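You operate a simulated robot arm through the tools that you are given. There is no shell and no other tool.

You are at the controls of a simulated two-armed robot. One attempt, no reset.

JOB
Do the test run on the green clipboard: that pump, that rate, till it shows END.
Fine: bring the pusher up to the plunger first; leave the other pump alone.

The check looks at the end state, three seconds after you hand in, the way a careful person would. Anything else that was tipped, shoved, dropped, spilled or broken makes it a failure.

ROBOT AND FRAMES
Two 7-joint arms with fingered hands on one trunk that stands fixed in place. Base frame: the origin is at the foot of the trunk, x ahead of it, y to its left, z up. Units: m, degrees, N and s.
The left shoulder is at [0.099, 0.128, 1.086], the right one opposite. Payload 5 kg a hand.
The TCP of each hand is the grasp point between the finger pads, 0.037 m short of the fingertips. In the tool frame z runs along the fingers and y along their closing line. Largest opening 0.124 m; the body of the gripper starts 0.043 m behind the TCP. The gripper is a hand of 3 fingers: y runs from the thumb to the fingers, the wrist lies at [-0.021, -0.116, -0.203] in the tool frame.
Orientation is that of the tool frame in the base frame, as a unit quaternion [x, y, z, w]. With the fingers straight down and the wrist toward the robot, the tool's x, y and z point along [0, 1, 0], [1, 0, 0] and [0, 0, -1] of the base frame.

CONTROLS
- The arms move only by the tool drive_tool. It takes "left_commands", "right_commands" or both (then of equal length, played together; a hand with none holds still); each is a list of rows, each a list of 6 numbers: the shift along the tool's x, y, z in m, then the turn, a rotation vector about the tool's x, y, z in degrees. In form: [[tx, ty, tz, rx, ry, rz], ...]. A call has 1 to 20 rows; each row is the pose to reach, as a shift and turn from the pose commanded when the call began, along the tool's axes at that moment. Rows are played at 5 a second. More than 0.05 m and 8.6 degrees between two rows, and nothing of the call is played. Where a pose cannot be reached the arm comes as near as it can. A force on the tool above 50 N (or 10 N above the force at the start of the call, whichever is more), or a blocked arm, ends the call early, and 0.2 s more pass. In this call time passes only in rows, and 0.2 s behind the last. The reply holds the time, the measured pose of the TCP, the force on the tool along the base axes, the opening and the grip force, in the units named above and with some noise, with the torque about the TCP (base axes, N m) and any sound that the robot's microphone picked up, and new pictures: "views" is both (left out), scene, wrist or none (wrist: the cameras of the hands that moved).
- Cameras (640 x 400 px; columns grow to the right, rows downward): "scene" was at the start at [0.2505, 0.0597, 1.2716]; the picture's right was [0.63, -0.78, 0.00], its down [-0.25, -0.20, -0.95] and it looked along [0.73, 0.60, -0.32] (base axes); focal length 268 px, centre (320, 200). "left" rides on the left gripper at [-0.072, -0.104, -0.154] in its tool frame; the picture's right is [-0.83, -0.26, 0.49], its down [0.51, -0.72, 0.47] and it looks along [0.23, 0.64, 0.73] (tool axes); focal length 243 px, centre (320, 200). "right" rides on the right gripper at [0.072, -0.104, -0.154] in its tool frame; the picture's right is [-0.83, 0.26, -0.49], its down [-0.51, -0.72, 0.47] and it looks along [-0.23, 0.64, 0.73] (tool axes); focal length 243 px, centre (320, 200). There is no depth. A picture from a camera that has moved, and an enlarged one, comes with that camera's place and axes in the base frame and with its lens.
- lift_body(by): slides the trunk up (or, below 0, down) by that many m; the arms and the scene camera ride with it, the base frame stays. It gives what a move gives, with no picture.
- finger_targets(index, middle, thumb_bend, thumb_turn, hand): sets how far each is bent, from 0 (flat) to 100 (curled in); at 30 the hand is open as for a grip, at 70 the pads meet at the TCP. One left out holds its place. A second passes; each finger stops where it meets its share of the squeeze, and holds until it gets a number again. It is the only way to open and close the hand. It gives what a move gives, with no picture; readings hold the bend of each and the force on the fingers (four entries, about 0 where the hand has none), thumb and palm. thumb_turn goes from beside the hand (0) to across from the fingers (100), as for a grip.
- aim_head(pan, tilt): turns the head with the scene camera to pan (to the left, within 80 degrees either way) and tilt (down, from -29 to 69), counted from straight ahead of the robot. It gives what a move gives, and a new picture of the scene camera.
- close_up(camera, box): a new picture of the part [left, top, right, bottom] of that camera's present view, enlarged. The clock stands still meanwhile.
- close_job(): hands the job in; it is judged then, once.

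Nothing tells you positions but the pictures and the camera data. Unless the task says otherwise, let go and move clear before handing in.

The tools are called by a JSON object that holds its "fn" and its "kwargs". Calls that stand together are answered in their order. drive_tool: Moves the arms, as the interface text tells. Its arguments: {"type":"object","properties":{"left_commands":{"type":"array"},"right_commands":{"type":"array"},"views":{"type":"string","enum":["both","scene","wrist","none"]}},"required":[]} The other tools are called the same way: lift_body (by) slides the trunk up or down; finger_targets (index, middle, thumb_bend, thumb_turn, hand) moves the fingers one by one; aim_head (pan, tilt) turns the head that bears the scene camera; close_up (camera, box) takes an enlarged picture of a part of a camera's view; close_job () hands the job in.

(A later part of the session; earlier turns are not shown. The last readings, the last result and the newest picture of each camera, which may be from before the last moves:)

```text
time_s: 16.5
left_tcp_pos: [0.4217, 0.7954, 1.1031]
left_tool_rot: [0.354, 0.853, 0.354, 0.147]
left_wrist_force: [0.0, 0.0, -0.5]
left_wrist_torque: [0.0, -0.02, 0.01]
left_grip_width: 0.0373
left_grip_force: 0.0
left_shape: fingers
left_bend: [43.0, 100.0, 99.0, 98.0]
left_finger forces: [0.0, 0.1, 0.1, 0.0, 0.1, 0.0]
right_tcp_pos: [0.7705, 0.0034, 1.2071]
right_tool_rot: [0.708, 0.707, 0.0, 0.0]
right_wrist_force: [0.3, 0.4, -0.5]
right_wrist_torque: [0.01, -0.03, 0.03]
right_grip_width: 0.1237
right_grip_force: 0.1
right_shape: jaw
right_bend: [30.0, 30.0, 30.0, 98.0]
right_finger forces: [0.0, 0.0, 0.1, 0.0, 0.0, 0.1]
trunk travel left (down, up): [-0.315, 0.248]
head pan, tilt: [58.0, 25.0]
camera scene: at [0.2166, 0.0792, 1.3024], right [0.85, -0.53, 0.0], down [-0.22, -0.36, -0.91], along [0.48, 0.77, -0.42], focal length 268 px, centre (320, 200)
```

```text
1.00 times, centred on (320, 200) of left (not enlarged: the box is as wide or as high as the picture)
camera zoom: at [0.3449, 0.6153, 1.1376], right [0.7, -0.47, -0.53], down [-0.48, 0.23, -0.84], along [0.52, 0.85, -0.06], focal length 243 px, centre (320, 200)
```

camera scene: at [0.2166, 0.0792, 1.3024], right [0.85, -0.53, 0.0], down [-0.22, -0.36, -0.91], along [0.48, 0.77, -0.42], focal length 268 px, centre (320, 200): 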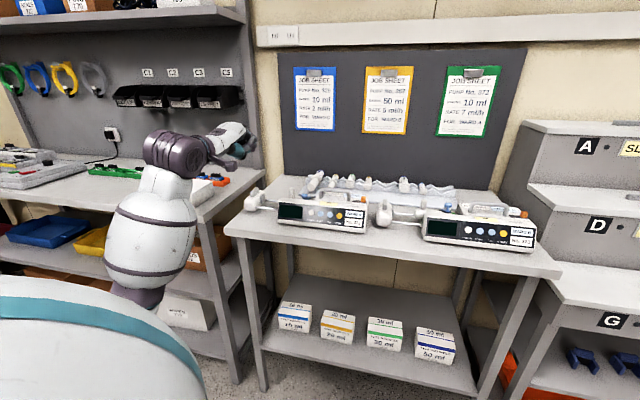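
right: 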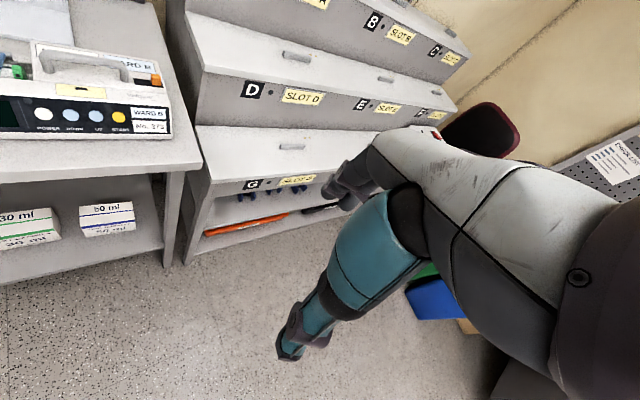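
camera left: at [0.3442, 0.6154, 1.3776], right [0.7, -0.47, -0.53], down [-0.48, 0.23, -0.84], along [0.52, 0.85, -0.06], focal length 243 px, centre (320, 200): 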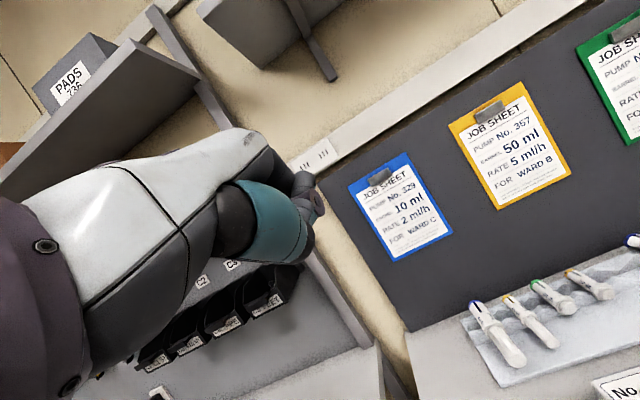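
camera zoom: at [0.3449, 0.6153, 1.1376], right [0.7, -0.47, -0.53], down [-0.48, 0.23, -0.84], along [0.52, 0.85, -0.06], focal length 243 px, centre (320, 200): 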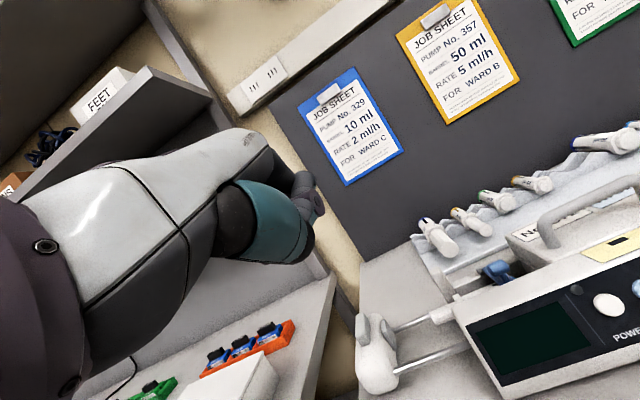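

{"fn": "close_up", "kwargs": {"camera": "scene", "box": [230, 115, 270, 145]}}

{"fn": "close_up", "kwargs": {"camera": "scene", "box": [240, 170, 320, 230]}}

{"fn": "close_up", "kwargs": {"camera": "left", "box": [350, 290, 480, 400]}}

```text
13.33 times, centred on (250, 130) of scene
camera zoom: at [0.2166, 0.0792, 1.3024], right [0.85, -0.53, 0.0], down [-0.22, -0.36, -0.91], along [0.48, 0.77, -0.42], focal length 3571 px, centre (1253, 1133)
```

zoom: 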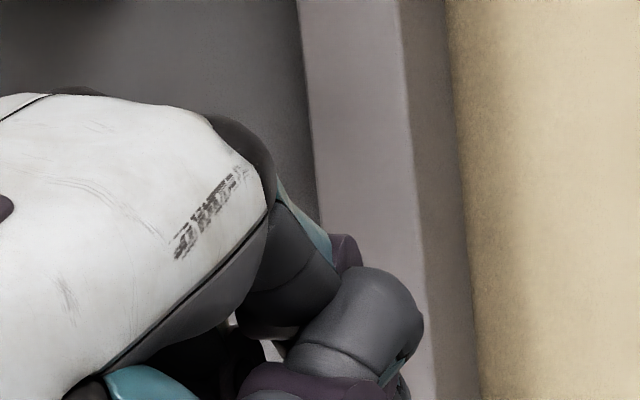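

```text
6.67 times, centred on (280, 200) of scene
camera zoom: at [0.2166, 0.0792, 1.3024], right [0.85, -0.53, 0.0], down [-0.22, -0.36, -0.91], along [0.48, 0.77, -0.42], focal length 1786 px, centre (587, 200)
```

zoom: 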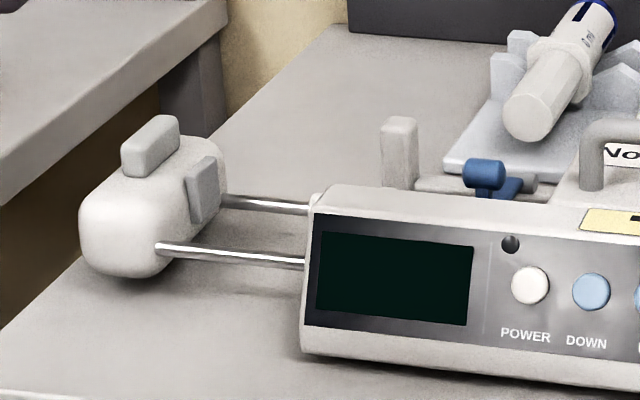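

```text
3.64 times, centred on (415, 345) of left
camera zoom: at [0.3449, 0.6153, 1.1376], right [0.7, -0.47, -0.53], down [-0.48, 0.23, -0.84], along [0.52, 0.85, -0.06], focal length 882 px, centre (-26, -327)
```

zoom: 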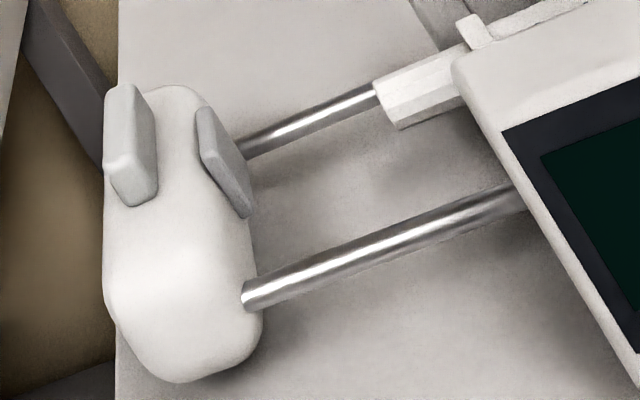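

Geometry so far: table at z≈0.889, block's left face near (0.449, 0.916), lever top z≈0.955, gap to plunger about 5.5 cm. I move the left hand to hover left of the pusher, at z≈1.05.

{"fn": "drive_tool", "kwargs": {"left_commands": [[0.032, -0.002, 0.018, 0, 0, 0], [0.063, -0.003, 0.037, 0, 0, 0], [0.095, -0.005, 0.055, 0, 0, 0], [0.126, -0.007, 0.074, 0, 0, 0]]}}

{"fn": "close_up", "kwargs": {"camera": "scene", "box": [200, 130, 300, 220]}}

{"fn": "close_up", "kwargs": {"camera": "left", "box": [200, 100, 520, 400]}}

```text
time_s: 17.5
left_tcp_pos: [0.3677, 0.9201, 1.0436]
left_tool_rot: [0.354, 0.854, 0.353, 0.147]
left_wrist_force: [-0.8, 0.3, 0.2]
left_wrist_torque: [0.02, 0.0, -0.02]
left_grip_width: 0.0371
left_grip_force: 0.0
left_shape: fingers
left_bend: [43.0, 100.0, 99.0, 98.0]
left_finger forces: [0.0, 0.1, 0.0, 0.0, 0.0, 0.0]
right_tcp_pos: [0.7701, 0.0042, 1.2094]
right_tool_rot: [0.707, 0.707, 0.0, 0.0]
right_wrist_force: [-0.8, 0.2, -1.0]
right_wrist_torque: [-0.01, -0.01, 0.04]
right_grip_width: 0.1238
right_grip_force: 0.0
right_shape: jaw
right_bend: [30.0, 30.0, 30.0, 98.0]
right_finger forces: [0.0, 0.1, 0.1, 0.1, 0.0, 0.1]
trunk travel left (down, up): [-0.315, 0.248]
head pan, tilt: [58.0, 25.0]
camera scene: at [0.2161, 0.0799, 1.3025], right [0.85, -0.53, 0.0], down [-0.22, -0.36, -0.91], along [0.48, 0.77, -0.42], focal length 268 px, centre (320, 200)
camera left: at [0.2887, 0.7399, 1.0786], right [0.7, -0.47, -0.53], down [-0.48, 0.23, -0.84], along [0.52, 0.85, -0.06], focal length 243 px, centre (320, 200)
```

scene: 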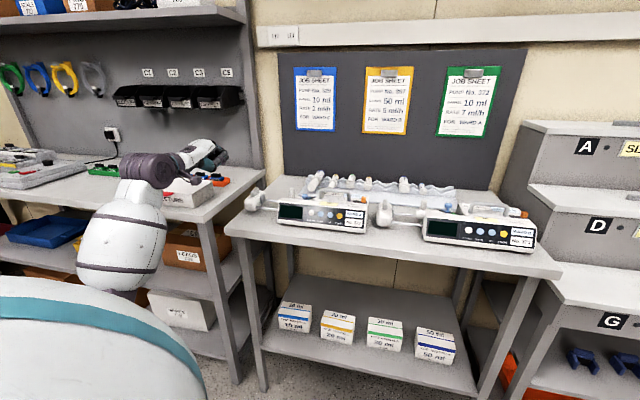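
left: 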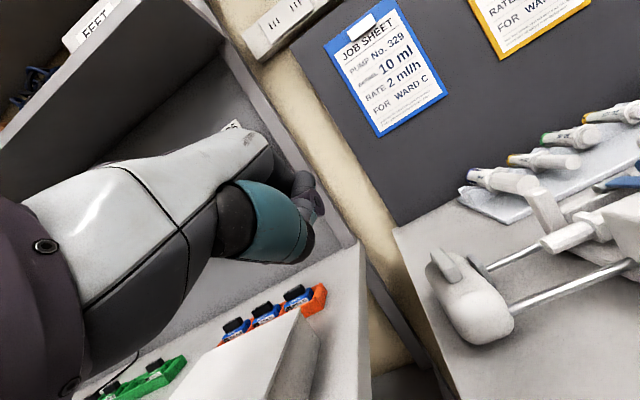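

```text
4.44 times, centred on (250, 175) of scene
camera zoom: at [0.2161, 0.0799, 1.3025], right [0.85, -0.53, 0.0], down [-0.22, -0.36, -0.91], along [0.48, 0.77, -0.42], focal length 1190 px, centre (631, 311)
```

zoom: 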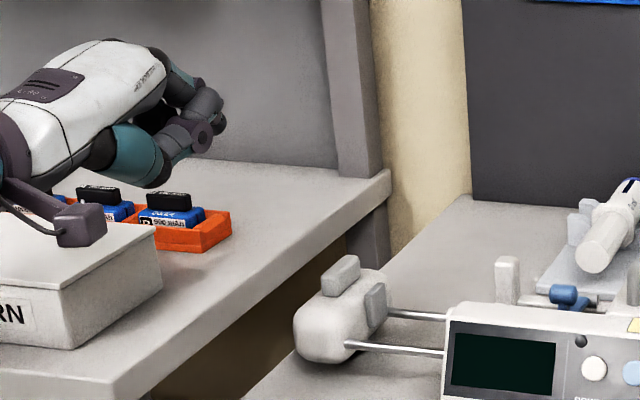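

```text
1.33 times, centred on (360, 250) of left
camera zoom: at [0.2887, 0.7399, 1.0786], right [0.7, -0.47, -0.53], down [-0.48, 0.23, -0.84], along [0.52, 0.85, -0.06], focal length 324 px, centre (267, 133)
```

zoom: 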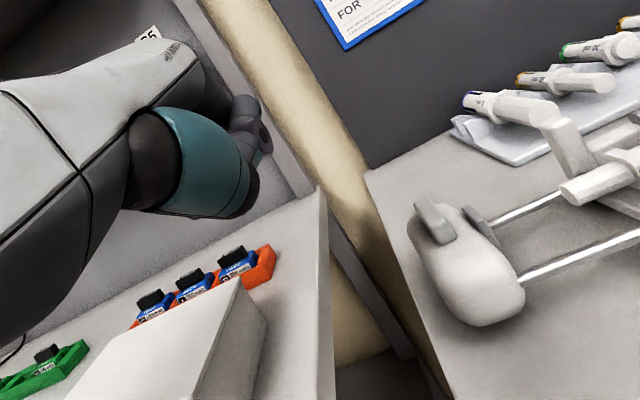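

{"fn": "close_up", "kwargs": {"camera": "scene", "box": [220, 140, 256, 165]}}

{"fn": "close_up", "kwargs": {"camera": "left", "box": [260, 150, 340, 270]}}

```text
16.00 times, centred on (238, 152) of scene
camera zoom: at [0.2161, 0.0799, 1.3025], right [0.85, -0.53, 0.0], down [-0.22, -0.36, -0.91], along [0.48, 0.77, -0.42], focal length 4285 px, centre (1632, 960)
```

zoom: 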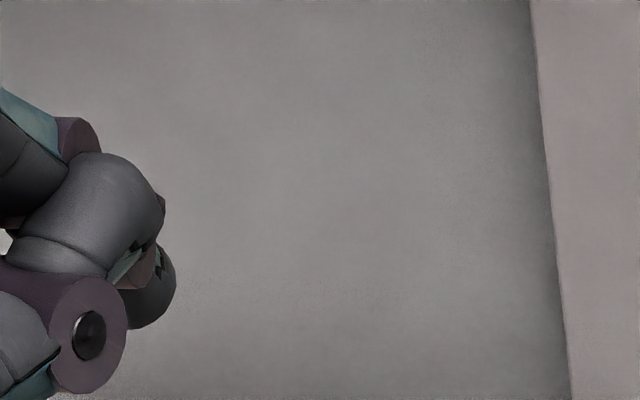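

```text
3.33 times, centred on (300, 210) of left
camera zoom: at [0.2887, 0.7399, 1.0786], right [0.7, -0.47, -0.53], down [-0.48, 0.23, -0.84], along [0.52, 0.85, -0.06], focal length 809 px, centre (387, 167)
```

zoom: 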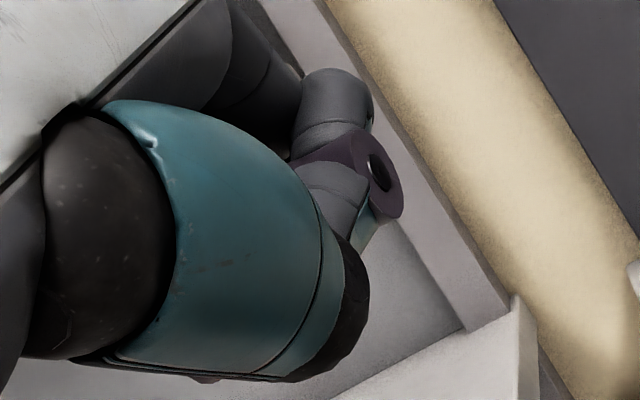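

The index tip is near tool (−0.005, 0.047, 0.03). I'll bring the hand more upright (20° tilt) so the thumb knuckle stays clear of the bench, go part-way down on the left of the block, and look again.

{"fn": "drive_tool", "kwargs": {"left_commands": [[0, 0, 0, 8.3, 0, 0], [0, 0, 0, 16.6, 0, 0], [0, 0, 0, 25, 0, 0], [-0.0005, -0.022, 0.02, 25, 0, 0], [-0.001, -0.0435, 0.039, 25, 0, 0]]}}

{"fn": "close_up", "kwargs": {"camera": "scene", "box": [210, 150, 280, 220]}}

{"fn": "close_up", "kwargs": {"camera": "left", "box": [240, 120, 480, 320]}}

```text
time_s: 18.7
left_tcp_pos: [0.366, 0.9206, 0.9898]
left_tool_rot: [0.377, 0.91, 0.16, 0.066]
left_wrist_force: [0.5, 0.1, -0.1]
left_wrist_torque: [0.0, 0.0, 0.0]
left_grip_width: 0.0369
left_grip_force: 0.1
left_shape: fingers
left_bend: [43.0, 100.0, 99.0, 98.0]
left_finger forces: [0.1, 0.1, 0.0, 0.0, 0.1, 0.0]
right_tcp_pos: [0.7698, 0.0046, 1.2075]
right_tool_rot: [0.706, 0.708, 0.0, 0.0]
right_wrist_force: [-0.2, 0.4, 0.7]
right_wrist_torque: [-0.04, 0.01, 0.0]
right_grip_width: 0.1237
right_grip_force: 0.0
right_shape: jaw
right_bend: [30.0, 30.0, 30.0, 98.0]
right_finger forces: [0.0, 0.1, 0.1, 0.0, 0.0, 0.0]
trunk travel left (down, up): [-0.315, 0.248]
head pan, tilt: [58.0, 25.0]
camera scene: at [0.2167, 0.0795, 1.3024], right [0.85, -0.53, 0.0], down [-0.22, -0.36, -0.91], along [0.48, 0.77, -0.42], focal length 268 px, centre (320, 200)
camera left: at [0.3113, 0.7623, 1.0985], right [0.53, -0.64, -0.55], down [-0.72, -0.01, -0.69], along [0.44, 0.77, -0.47], focal length 243 px, centre (320, 200)
```

scene: 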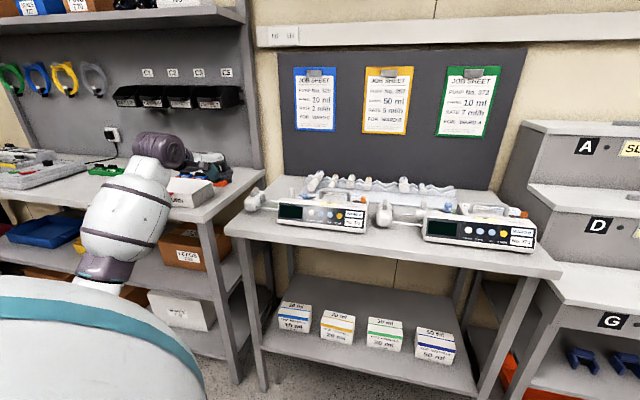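
left: 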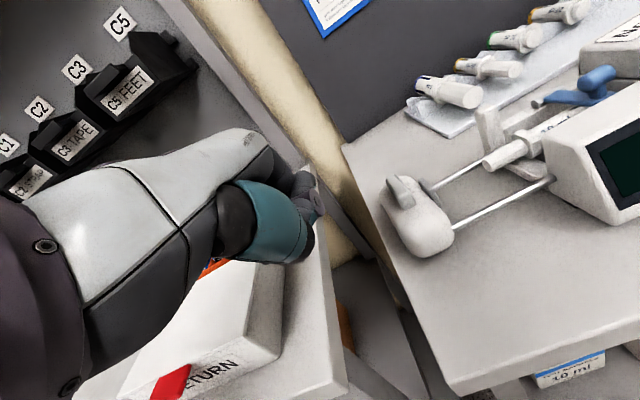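

```text
5.71 times, centred on (245, 185) of scene
camera zoom: at [0.2167, 0.0795, 1.3024], right [0.85, -0.53, 0.0], down [-0.22, -0.36, -0.91], along [0.48, 0.77, -0.42], focal length 1530 px, centre (749, 286)
```

zoom: 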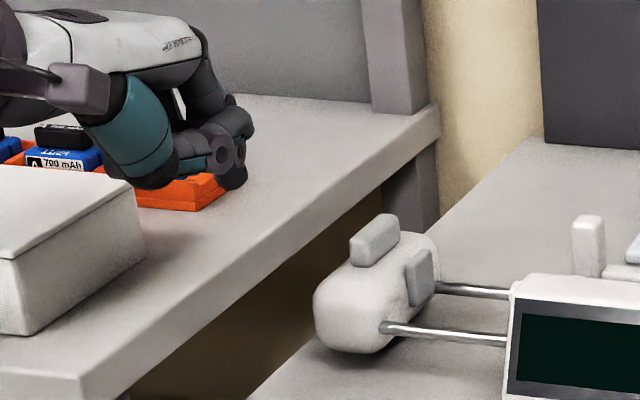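

```text
2.00 times, centred on (360, 220) of left
camera zoom: at [0.3113, 0.7623, 1.0985], right [0.53, -0.64, -0.55], down [-0.72, -0.01, -0.69], along [0.44, 0.77, -0.47], focal length 485 px, centre (240, 160)
```

zoom: 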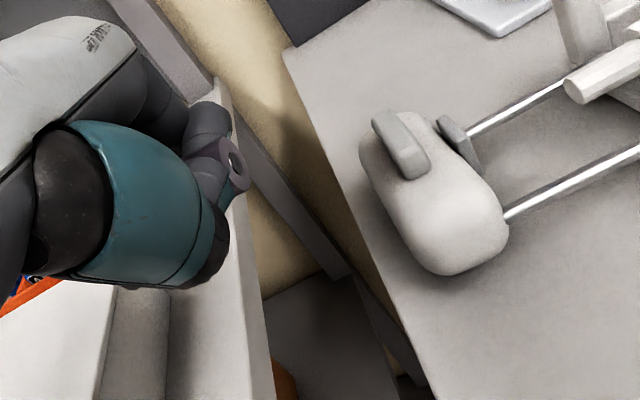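

The tip is at about (0.407, 0.956, 0.977), roughly 5 cm left of the block face, and the hand clears the RETURN box by about 5 cm. I lower it straight down 6 cm.

{"fn": "drive_tool", "kwargs": {"left_commands": [[0, -0.0068, 0.0188, 0, 0, 0], [0, -0.0137, 0.0376, 0, 0, 0], [0, -0.0205, 0.0564, 0, 0, 0]]}}

{"fn": "close_up", "kwargs": {"camera": "scene", "box": [210, 150, 280, 220]}}

{"fn": "close_up", "kwargs": {"camera": "left", "box": [240, 120, 480, 320]}}

```text
time_s: 19.5
left_tcp_pos: [0.3664, 0.9181, 0.9287]
left_tool_rot: [0.376, 0.91, 0.16, 0.066]
left_wrist_force: [0.0, -0.5, 0.5]
left_wrist_torque: [-0.01, 0.01, 0.0]
left_grip_width: 0.0366
left_grip_force: 0.0
left_shape: fingers
left_bend: [43.0, 100.0, 99.0, 98.0]
left_finger forces: [0.0, 0.0, 0.0, 0.0, 0.0, 0.0]
right_tcp_pos: [0.7691, 0.0039, 1.2086]
right_tool_rot: [0.707, 0.707, 0.0, -0.001]
right_wrist_force: [-0.4, 0.4, 0.2]
right_wrist_torque: [0.01, -0.01, 0.01]
right_grip_width: 0.1236
right_grip_force: 0.2
right_shape: jaw
right_bend: [30.0, 30.0, 30.0, 98.0]
right_finger forces: [0.0, 0.0, 0.0, 0.0, 0.0, 0.0]
trunk travel left (down, up): [-0.315, 0.248]
head pan, tilt: [58.0, 25.0]
camera scene: at [0.2166, 0.0796, 1.3025], right [0.85, -0.53, 0.0], down [-0.22, -0.36, -0.91], along [0.48, 0.77, -0.42], focal length 268 px, centre (320, 200)
camera left: at [0.3106, 0.7594, 1.0379], right [0.53, -0.64, -0.55], down [-0.72, -0.01, -0.69], along [0.44, 0.77, -0.47], focal length 243 px, centre (320, 200)
```

scene: 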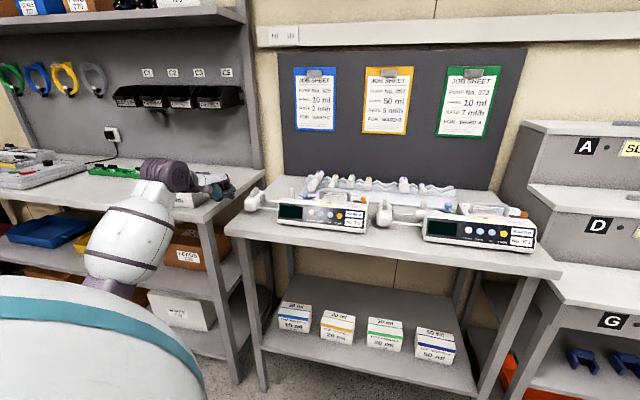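
left: 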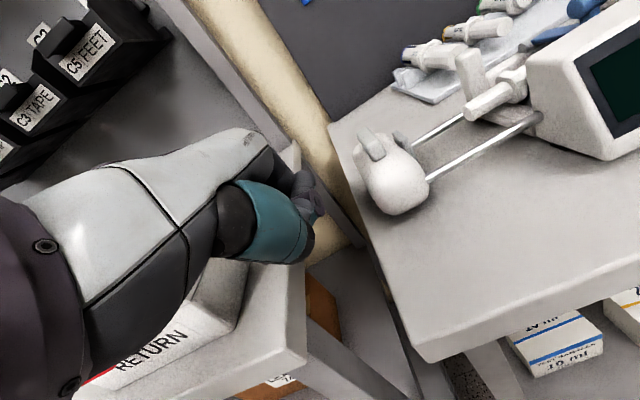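

```text
5.71 times, centred on (245, 185) of scene
camera zoom: at [0.2166, 0.0796, 1.3025], right [0.85, -0.53, 0.0], down [-0.22, -0.36, -0.91], along [0.48, 0.77, -0.42], focal length 1530 px, centre (749, 286)
```

zoom: 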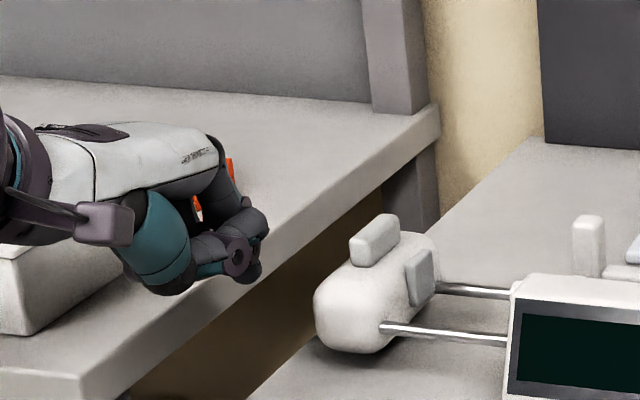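

```text
2.00 times, centred on (360, 220) of left
camera zoom: at [0.3106, 0.7594, 1.0379], right [0.53, -0.64, -0.55], down [-0.72, -0.01, -0.69], along [0.44, 0.77, -0.47], focal length 485 px, centre (240, 160)
```

zoom: 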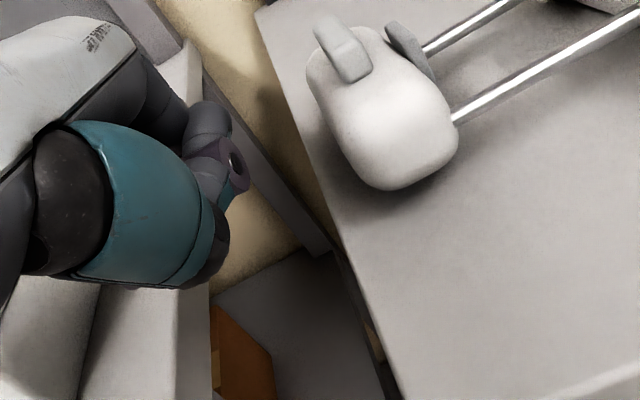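

Tip height is right (z≈0.918), with about 3.5–4 cm to go before the block's left face. I now move right along the rods in small steps and watch the force.

{"fn": "drive_tool", "kwargs": {"left_commands": [[-0.015, 0, 0, 0, 0, 0], [-0.03, 0, 0, 0, 0, 0]], "views": "none"}}

{"fn": "drive_tool", "kwargs": {"left_commands": [[-0.005, 0, 0, 0, 0, 0], [-0.01, 0, 0, 0, 0, 0]], "views": "both"}}

{"fn": "close_up", "kwargs": {"camera": "scene", "box": [220, 160, 290, 220]}}

{"fn": "close_up", "kwargs": {"camera": "left", "box": [260, 70, 460, 260]}}

```text
time_s: 20.1
left_tcp_pos: [0.3881, 0.8953, 0.9283]
left_tool_rot: [0.378, 0.909, 0.16, 0.067]
left_wrist_force: [0.8, 0.0, 0.0]
left_wrist_torque: [0.0, -0.02, 0.01]
left_grip_width: 0.0368
left_grip_force: 0.1
left_shape: fingers
left_bend: [43.0, 100.0, 99.0, 98.0]
left_finger forces: [0.0, 0.0, 0.0, 0.0, 0.1, 0.1]
right_tcp_pos: [0.769, 0.0047, 1.2076]
right_tool_rot: [0.707, 0.707, 0.0, 0.0]
right_wrist_force: [-0.6, 0.7, 0.7]
right_wrist_torque: [0.0, 0.03, 0.0]
right_grip_width: 0.1237
right_grip_force: 0.0
right_shape: jaw
right_bend: [30.0, 30.0, 30.0, 98.0]
right_finger forces: [0.1, 0.0, 0.0, 0.0, 0.0, 0.1]
trunk travel left (down, up): [-0.315, 0.248]
head pan, tilt: [58.0, 25.0]
```

```text
time_s: 20.7
left_tcp_pos: [0.395, 0.8855, 0.927]
left_tool_rot: [0.377, 0.91, 0.16, 0.066]
left_wrist_force: [0.6, -0.8, -0.3]
left_wrist_torque: [-0.03, -0.01, -0.04]
left_grip_width: 0.0369
left_grip_force: 0.1
left_shape: fingers
left_bend: [43.0, 100.0, 99.0, 98.0]
left_finger forces: [0.1, 0.0, 0.1, 0.1, 0.0, 0.0]
right_tcp_pos: [0.77, 0.0044, 1.2071]
right_tool_rot: [0.707, 0.707, 0.0, 0.0]
right_wrist_force: [-0.7, -0.3, -0.7]
right_wrist_torque: [-0.01, 0.01, 0.01]
right_grip_width: 0.1239
right_grip_force: 0.1
right_shape: jaw
right_bend: [30.0, 30.0, 30.0, 98.0]
right_finger forces: [0.0, 0.0, 0.0, 0.0, 0.1, 0.0]
trunk travel left (down, up): [-0.315, 0.248]
head pan, tilt: [58.0, 25.0]
camera scene: at [0.2164, 0.0791, 1.3025], right [0.85, -0.53, 0.0], down [-0.22, -0.36, -0.91], along [0.48, 0.77, -0.42], focal length 268 px, centre (320, 200)
camera left: at [0.3389, 0.7283, 1.0359], right [0.53, -0.64, -0.55], down [-0.72, -0.01, -0.69], along [0.44, 0.77, -0.47], focal length 243 px, centre (320, 200)
```

scene: 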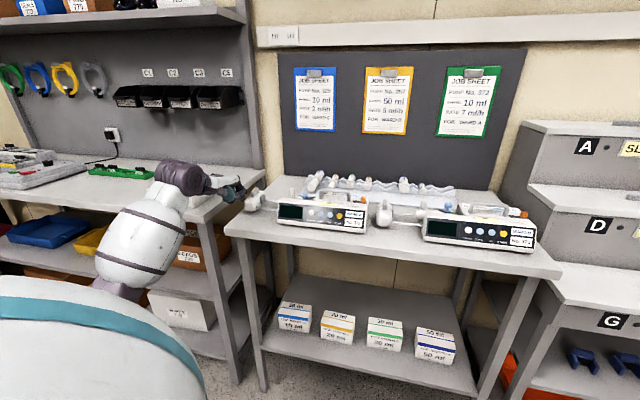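
left: 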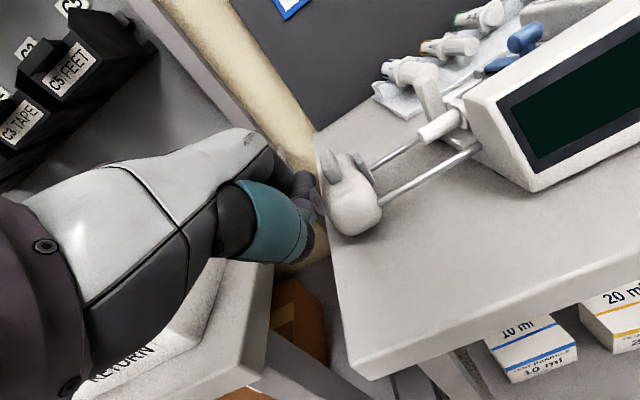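

```text
6.67 times, centred on (255, 190) of scene
camera zoom: at [0.2164, 0.0791, 1.3025], right [0.85, -0.53, 0.0], down [-0.22, -0.36, -0.91], along [0.48, 0.77, -0.42], focal length 1786 px, centre (753, 267)
```

zoom: 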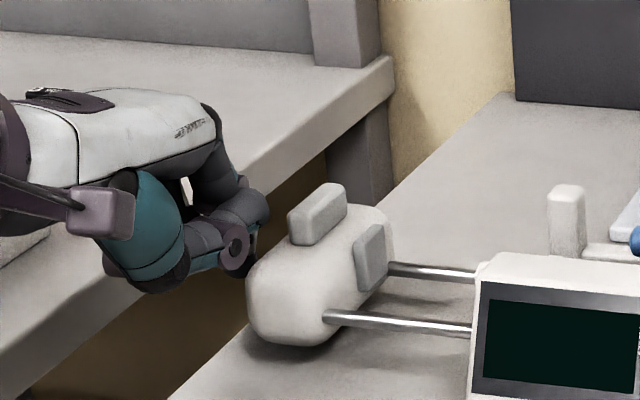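

```text
2.11 times, centred on (360, 165) of left
camera zoom: at [0.3389, 0.7283, 1.0359], right [0.53, -0.64, -0.55], down [-0.72, -0.01, -0.69], along [0.44, 0.77, -0.47], focal length 511 px, centre (236, 274)
```

zoom: 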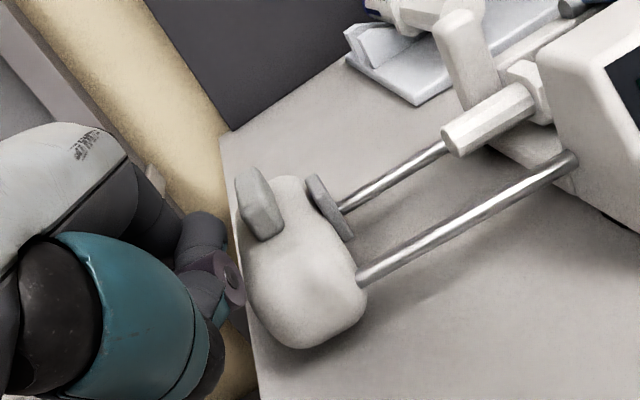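

{"fn": "drive_tool", "kwargs": {"left_commands": [[-0.004, 0, 0, 0, 0, 0], [-0.008, 0, 0, 0, 0, 0]], "views": "none"}}

{"fn": "drive_tool", "kwargs": {"left_commands": [[-0.004, 0, 0, 0, 0, 0], [-0.008, 0, 0, 0, 0, 0]], "views": "none"}}

{"fn": "close_up", "kwargs": {"camera": "scene", "box": [220, 160, 290, 220]}}

{"fn": "close_up", "kwargs": {"camera": "left", "box": [260, 70, 460, 260]}}

```text
time_s: 21.3
left_tcp_pos: [0.399, 0.8811, 0.928]
left_tool_rot: [0.378, 0.91, 0.16, 0.067]
left_wrist_force: [0.2, -0.4, 0.5]
left_wrist_torque: [0.01, 0.02, 0.01]
left_grip_width: 0.0369
left_grip_force: 0.1
left_shape: fingers
left_bend: [43.0, 100.0, 99.0, 98.0]
left_finger forces: [0.0, 0.0, 0.0, 0.1, 0.0, 0.1]
right_tcp_pos: [0.7696, 0.0038, 1.208]
right_tool_rot: [0.707, 0.707, 0.0, 0.0]
right_wrist_force: [-0.6, -0.5, 0.1]
right_wrist_torque: [0.01, 0.0, 0.01]
right_grip_width: 0.1237
right_grip_force: 0.1
right_shape: jaw
right_bend: [30.0, 30.0, 30.0, 98.0]
right_finger forces: [0.0, 0.0, 0.0, 0.1, 0.0, 0.0]
trunk travel left (down, up): [-0.315, 0.248]
head pan, tilt: [58.0, 25.0]
```

```text
time_s: 21.9
left_tcp_pos: [0.4057, 0.8742, 0.9277]
left_tool_rot: [0.377, 0.91, 0.16, 0.066]
left_wrist_force: [-1.1, 1.2, 0.1]
left_wrist_torque: [-0.01, -0.02, 0.04]
left_grip_width: 0.0369
left_grip_force: 0.0
left_shape: fingers
left_bend: [43.0, 100.0, 99.0, 98.0]
left_finger forces: [0.0, 0.0, 0.1, 0.1, 0.0, 0.1]
right_tcp_pos: [0.7694, 0.0028, 1.207]
right_tool_rot: [0.707, 0.707, 0.0, 0.0]
right_wrist_force: [-0.5, 0.0, -0.4]
right_wrist_torque: [-0.02, -0.03, 0.0]
right_grip_width: 0.1236
right_grip_force: 0.0
right_shape: jaw
right_bend: [30.0, 30.0, 30.0, 98.0]
right_finger forces: [0.0, 0.1, 0.1, 0.1, 0.0, 0.0]
trunk travel left (down, up): [-0.315, 0.248]
head pan, tilt: [58.0, 25.0]
```

```text
6.67 times, centred on (255, 190) of scene
camera zoom: at [0.2165, 0.0792, 1.3025], right [0.85, -0.53, 0.0], down [-0.22, -0.36, -0.91], along [0.48, 0.77, -0.42], focal length 1786 px, centre (753, 267)
```

zoom: 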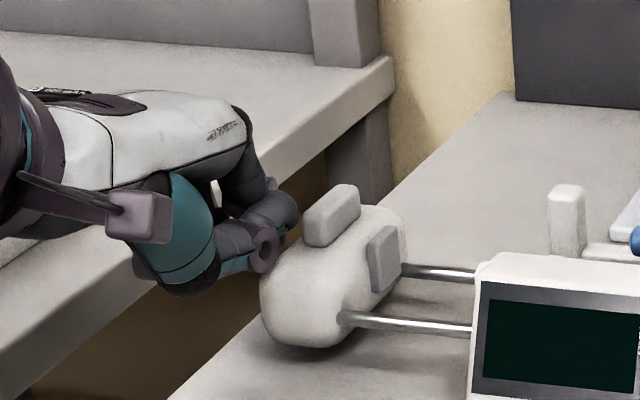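

```text
2.11 times, centred on (360, 165) of left
camera zoom: at [0.35, 0.7172, 1.0359], right [0.53, -0.64, -0.55], down [-0.72, -0.01, -0.69], along [0.44, 0.77, -0.47], focal length 511 px, centre (236, 274)
```

zoom: 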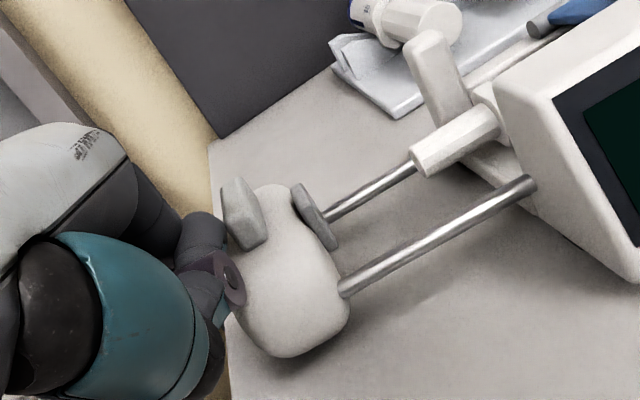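

The pusher slides easily, about 1.5 N. I keep pushing and check the gap to the plunger.

{"fn": "drive_tool", "kwargs": {"left_commands": [[-0.006, 0, 0, 0, 0, 0], [-0.012, 0, 0, 0, 0, 0], [-0.018, 0, 0, 0, 0, 0], [-0.024, 0, 0, 0, 0, 0], [-0.03, 0, 0, 0, 0, 0]], "views": "both"}}

{"fn": "close_up", "kwargs": {"camera": "scene", "box": [220, 160, 290, 220]}}

{"fn": "close_up", "kwargs": {"camera": "left", "box": [260, 70, 460, 260]}}

```text
time_s: 23.1
left_tcp_pos: [0.426, 0.8543, 0.927]
left_tool_rot: [0.376, 0.91, 0.161, 0.066]
left_wrist_force: [-0.8, 0.2, -0.3]
left_wrist_torque: [-0.01, 0.04, 0.02]
left_grip_width: 0.0371
left_grip_force: 0.1
left_shape: fingers
left_bend: [42.0, 100.0, 99.0, 98.0]
left_finger forces: [0.1, 0.1, 0.0, 0.0, 0.1, 0.0]
right_tcp_pos: [0.7692, 0.0043, 1.2087]
right_tool_rot: [0.707, 0.707, -0.001, -0.001]
right_wrist_force: [-0.2, 0.5, -0.8]
right_wrist_torque: [0.0, 0.02, -0.02]
right_grip_width: 0.1239
right_grip_force: 0.1
right_shape: jaw
right_bend: [30.0, 30.0, 30.0, 98.0]
right_finger forces: [0.0, 0.0, 0.0, 0.0, 0.1, 0.0]
trunk travel left (down, up): [-0.315, 0.248]
head pan, tilt: [58.0, 25.0]
camera scene: at [0.2164, 0.0792, 1.3025], right [0.85, -0.53, 0.0], down [-0.22, -0.36, -0.91], along [0.48, 0.77, -0.42], focal length 268 px, centre (320, 200)
camera left: at [0.3707, 0.6964, 1.0357], right [0.53, -0.64, -0.55], down [-0.72, -0.01, -0.69], along [0.44, 0.77, -0.47], focal length 243 px, centre (320, 200)
```

scene: 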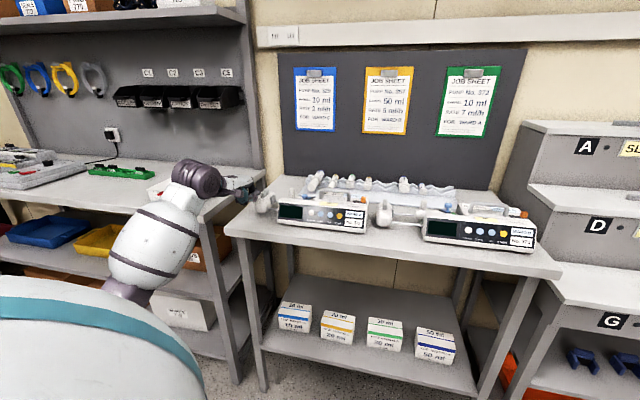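
left: 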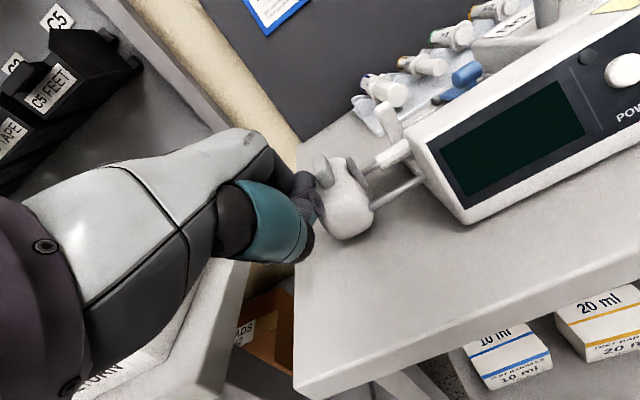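

```text
6.67 times, centred on (255, 190) of scene
camera zoom: at [0.2164, 0.0792, 1.3025], right [0.85, -0.53, 0.0], down [-0.22, -0.36, -0.91], along [0.48, 0.77, -0.42], focal length 1786 px, centre (753, 267)
```

zoom: 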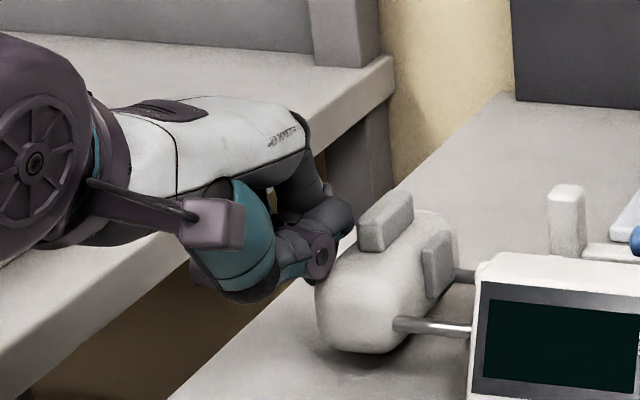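

```text
2.11 times, centred on (360, 165) of left
camera zoom: at [0.3707, 0.6964, 1.0357], right [0.53, -0.64, -0.55], down [-0.72, -0.01, -0.69], along [0.44, 0.77, -0.47], focal length 511 px, centre (236, 274)
```

zoom: 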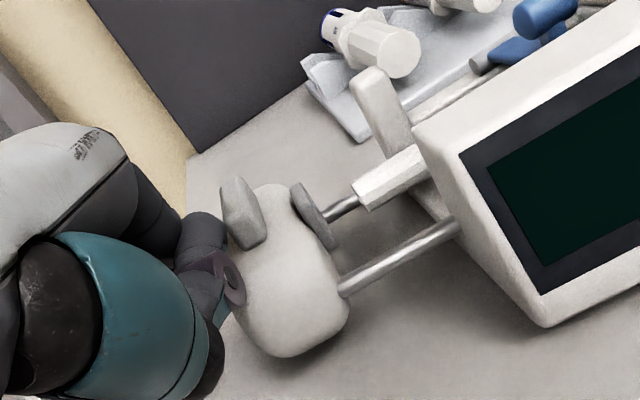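

About 17 mm remain to the plunger. I go 11 mm more and then finish in 2 mm steps, watching for the force to rise.

{"fn": "drive_tool", "kwargs": {"left_commands": [[-0.004, 0, 0, 0, 0, 0], [-0.008, 0, 0, 0, 0, 0], [-0.011, 0, 0, 0, 0, 0]], "views": "none"}}

{"fn": "close_up", "kwargs": {"camera": "left", "box": [330, 110, 450, 210]}}

{"fn": "close_up", "kwargs": {"camera": "scene", "box": [240, 170, 300, 220]}}

```text
time_s: 23.9
left_tcp_pos: [0.4343, 0.8463, 0.9273]
left_tool_rot: [0.377, 0.91, 0.162, 0.067]
left_wrist_force: [-2.7, 0.1, 0.3]
left_wrist_torque: [0.02, -0.11, -0.03]
left_grip_width: 0.0366
left_grip_force: 0.1
left_shape: fingers
left_bend: [42.0, 100.0, 99.0, 98.0]
left_finger forces: [0.1, 0.1, 0.0, 0.0, 0.1, 0.1]
right_tcp_pos: [0.7698, 0.0042, 1.2083]
right_tool_rot: [0.707, 0.707, 0.0, 0.0]
right_wrist_force: [0.1, -0.3, 0.2]
right_wrist_torque: [-0.04, 0.0, 0.04]
right_grip_width: 0.1236
right_grip_force: 0.0
right_shape: jaw
right_bend: [30.0, 30.0, 30.0, 98.0]
right_finger forces: [0.0, 0.0, 0.0, 0.0, 0.1, 0.0]
trunk travel left (down, up): [-0.315, 0.248]
head pan, tilt: [58.0, 25.0]
```

```text
4.00 times, centred on (390, 160) of left
camera zoom: at [0.3795, 0.6888, 1.036], right [0.53, -0.64, -0.55], down [-0.72, -0.01, -0.69], along [0.44, 0.77, -0.47], focal length 970 px, centre (40, 360)
```

zoom: 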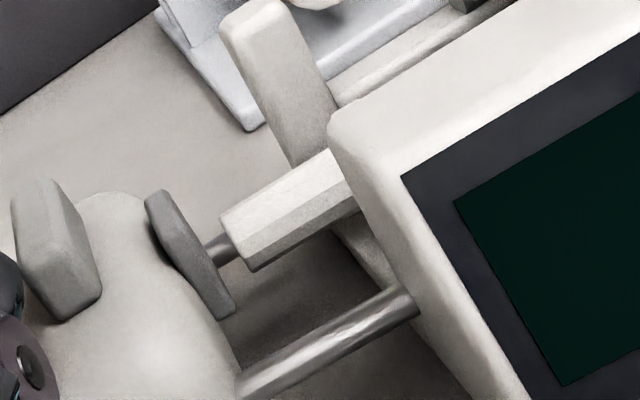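

```text
8.00 times, centred on (270, 195) of scene
camera zoom: at [0.2162, 0.079, 1.3026], right [0.85, -0.53, 0.0], down [-0.22, -0.36, -0.91], along [0.48, 0.77, -0.42], focal length 2143 px, centre (720, 240)
```

zoom: 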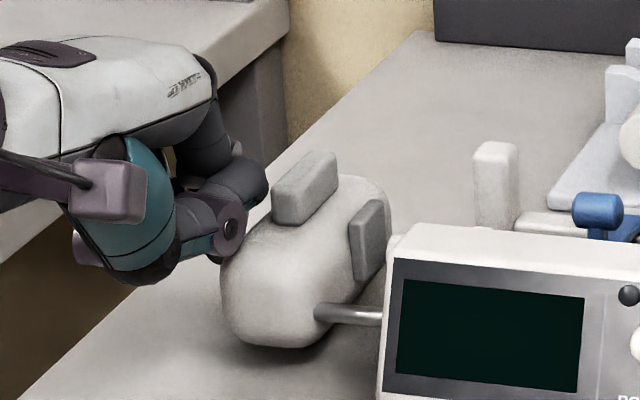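

{"fn": "drive_tool", "kwargs": {"left_commands": [[-0.002, 0, 0, 0, 0, 0], [-0.004, 0, 0, 0, 0, 0]], "views": "none"}}

{"fn": "close_up", "kwargs": {"camera": "left", "box": [330, 110, 450, 210]}}

{"fn": "drive_tool", "kwargs": {"left_commands": [[-0.001, 0, 0, 0, 0, 0], [-0.002, 0, 0, 0, 0, 0]], "views": "none"}}

{"fn": "close_up", "kwargs": {"camera": "left", "box": [330, 110, 450, 210]}}

```text
time_s: 24.5
left_tcp_pos: [0.4379, 0.843, 0.9267]
left_tool_rot: [0.377, 0.91, 0.16, 0.067]
left_wrist_force: [-1.1, -0.1, 1.3]
left_wrist_torque: [-0.02, -0.09, 0.01]
left_grip_width: 0.0369
left_grip_force: 0.2
left_shape: fingers
left_bend: [42.0, 100.0, 99.0, 98.0]
left_finger forces: [0.1, 0.0, 0.1, 0.0, 0.4, 0.1]
right_tcp_pos: [0.7683, 0.0029, 1.2087]
right_tool_rot: [0.707, 0.707, 0.0, 0.001]
right_wrist_force: [0.9, 0.9, 0.0]
right_wrist_torque: [-0.04, -0.02, -0.01]
right_grip_width: 0.1238
right_grip_force: 0.1
right_shape: jaw
right_bend: [30.0, 30.0, 30.0, 98.0]
right_finger forces: [0.0, 0.0, 0.1, 0.0, 0.0, 0.0]
trunk travel left (down, up): [-0.315, 0.248]
head pan, tilt: [58.0, 25.0]
```

```text
4.00 times, centred on (390, 160) of left
camera zoom: at [0.382, 0.686, 1.0355], right [0.53, -0.64, -0.55], down [-0.72, -0.01, -0.69], along [0.44, 0.77, -0.47], focal length 970 px, centre (40, 360)
```

zoom: 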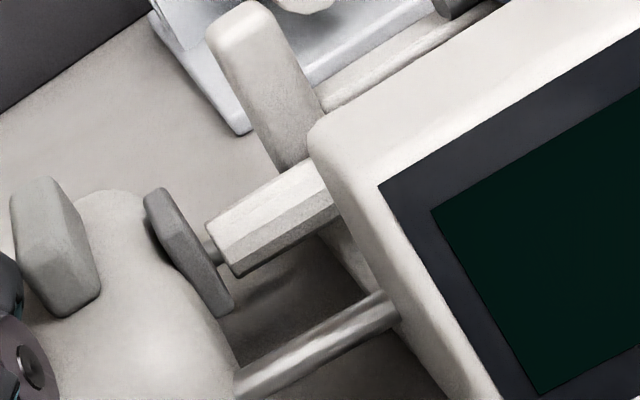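

```text
time_s: 25.1
left_tcp_pos: [0.438, 0.8418, 0.9268]
left_tool_rot: [0.377, 0.91, 0.16, 0.067]
left_wrist_force: [-0.2, 0.6, 0.4]
left_wrist_torque: [0.0, -0.01, 0.04]
left_grip_width: 0.037
left_grip_force: 0.0
left_shape: fingers
left_bend: [42.0, 100.0, 99.0, 98.0]
left_finger forces: [0.0, 0.0, 0.0, 0.0, 0.0, 0.0]
right_tcp_pos: [0.7691, 0.0043, 1.2081]
right_tool_rot: [0.707, 0.707, 0.0, 0.001]
right_wrist_force: [-0.4, -0.2, -0.1]
right_wrist_torque: [-0.03, -0.01, 0.02]
right_grip_width: 0.1237
right_grip_force: 0.1
right_shape: jaw
right_bend: [30.0, 30.0, 30.0, 98.0]
right_finger forces: [0.0, 0.0, 0.1, 0.0, 0.0, 0.1]
trunk travel left (down, up): [-0.315, 0.248]
head pan, tilt: [58.0, 25.0]
```

```text
4.00 times, centred on (390, 160) of left
camera zoom: at [0.3829, 0.6839, 1.0356], right [0.53, -0.64, -0.55], down [-0.72, -0.01, -0.69], along [0.44, 0.77, -0.47], focal length 970 px, centre (40, 360)
```

zoom: 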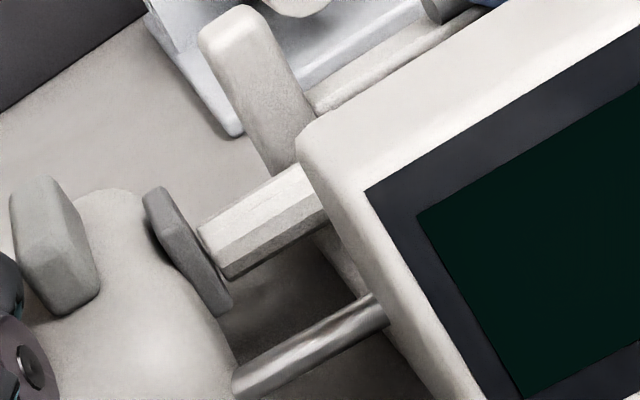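

{"fn": "drive_tool", "kwargs": {"left_commands": [[-0.001, 0, 0, 0, 0, 0]], "views": "none"}}

{"fn": "close_up", "kwargs": {"camera": "left", "box": [350, 140, 410, 190]}}

{"fn": "drive_tool", "kwargs": {"left_commands": [[-0.001, 0, 0, 0, 0, 0]], "views": "none"}}

{"fn": "close_up", "kwargs": {"camera": "left", "box": [350, 140, 410, 190]}}

```text
time_s: 25.5
left_tcp_pos: [0.4394, 0.8408, 0.9274]
left_tool_rot: [0.377, 0.91, 0.161, 0.067]
left_wrist_force: [-1.0, 0.4, -0.6]
left_wrist_torque: [-0.02, 0.03, 0.06]
left_grip_width: 0.0367
left_grip_force: 0.0
left_shape: fingers
left_bend: [42.0, 100.0, 99.0, 98.0]
left_finger forces: [0.0, 0.0, 0.1, 0.0, 0.0, 0.0]
right_tcp_pos: [0.7699, 0.0044, 1.2087]
right_tool_rot: [0.707, 0.708, -0.001, 0.0]
right_wrist_force: [0.4, -0.4, 0.4]
right_wrist_torque: [0.0, 0.01, 0.02]
right_grip_width: 0.1238
right_grip_force: 0.1
right_shape: jaw
right_bend: [30.0, 30.0, 30.0, 98.0]
right_finger forces: [0.1, 0.0, 0.0, 0.0, 0.0, 0.0]
trunk travel left (down, up): [-0.315, 0.248]
head pan, tilt: [58.0, 25.0]
```

```text
8.00 times, centred on (380, 165) of left
camera zoom: at [0.3833, 0.6835, 1.036], right [0.53, -0.64, -0.55], down [-0.72, -0.01, -0.69], along [0.44, 0.77, -0.47], focal length 1941 px, centre (-160, 480)
```

zoom: 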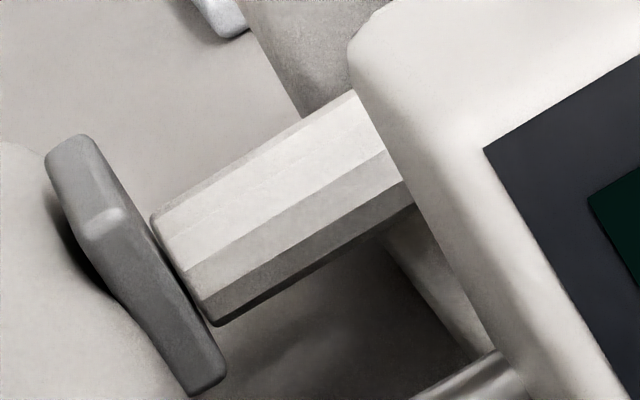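

```text
time_s: 25.9
left_tcp_pos: [0.4401, 0.841, 0.9278]
left_tool_rot: [0.378, 0.91, 0.16, 0.066]
left_wrist_force: [-0.5, -0.3, -0.2]
left_wrist_torque: [0.0, -0.02, 0.02]
left_grip_width: 0.0369
left_grip_force: 0.1
left_shape: fingers
left_bend: [42.0, 100.0, 99.0, 98.0]
left_finger forces: [0.0, 0.0, 0.1, 0.0, 0.0, 0.1]
right_tcp_pos: [0.7696, 0.0043, 1.209]
right_tool_rot: [0.707, 0.707, 0.0, 0.0]
right_wrist_force: [0.3, 0.0, -0.9]
right_wrist_torque: [-0.03, 0.01, -0.04]
right_grip_width: 0.1234
right_grip_force: 0.0
right_shape: jaw
right_bend: [30.0, 30.0, 30.0, 98.0]
right_finger forces: [0.1, 0.1, 0.1, 0.0, 0.0, 0.1]
trunk travel left (down, up): [-0.315, 0.248]
head pan, tilt: [58.0, 25.0]
```

```text
8.00 times, centred on (380, 165) of left
camera zoom: at [0.3847, 0.6828, 1.0361], right [0.53, -0.64, -0.55], down [-0.72, -0.01, -0.69], along [0.44, 0.77, -0.47], focal length 1941 px, centre (-160, 480)
```

zoom: 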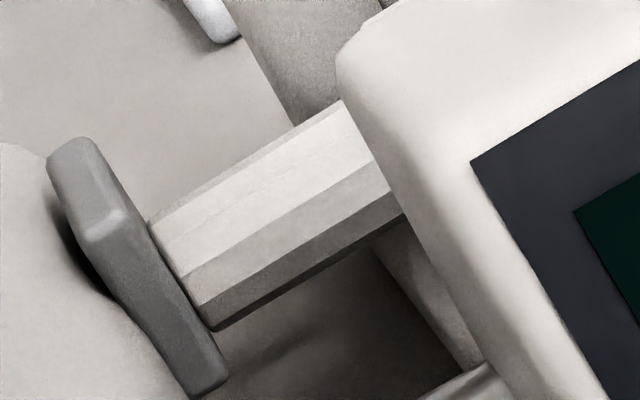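

{"fn": "drive_tool", "kwargs": {"left_commands": [[-0.001, 0, 0, 0, 0, 0]], "views": "none"}}

{"fn": "close_up", "kwargs": {"camera": "left", "box": [350, 140, 410, 190]}}

```text
time_s: 26.3
left_tcp_pos: [0.4422, 0.8395, 0.9287]
left_tool_rot: [0.377, 0.91, 0.161, 0.067]
left_wrist_force: [-2.2, 0.8, -0.1]
left_wrist_torque: [0.02, -0.03, 0.02]
left_grip_width: 0.0368
left_grip_force: 0.0
left_shape: fingers
left_bend: [42.0, 100.0, 99.0, 98.0]
left_finger forces: [0.0, 0.1, 0.0, 0.1, 0.0, 0.0]
right_tcp_pos: [0.7695, 0.0041, 1.2085]
right_tool_rot: [0.707, 0.707, 0.0, 0.0]
right_wrist_force: [-0.8, 0.0, 0.2]
right_wrist_torque: [-0.01, 0.02, 0.02]
right_grip_width: 0.1238
right_grip_force: 0.1
right_shape: jaw
right_bend: [30.0, 30.0, 30.0, 98.0]
right_finger forces: [0.0, 0.1, 0.0, 0.0, 0.0, 0.1]
trunk travel left (down, up): [-0.315, 0.248]
head pan, tilt: [58.0, 25.0]
```

```text
8.00 times, centred on (380, 165) of left
camera zoom: at [0.3857, 0.682, 1.0362], right [0.53, -0.64, -0.55], down [-0.72, -0.01, -0.69], along [0.44, 0.77, -0.47], focal length 1941 px, centre (-160, 480)
```

zoom: 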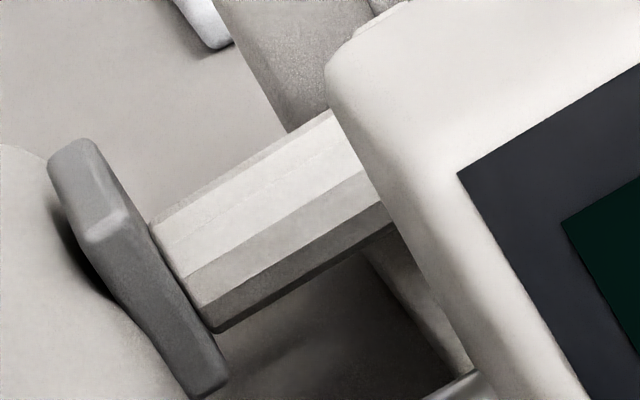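

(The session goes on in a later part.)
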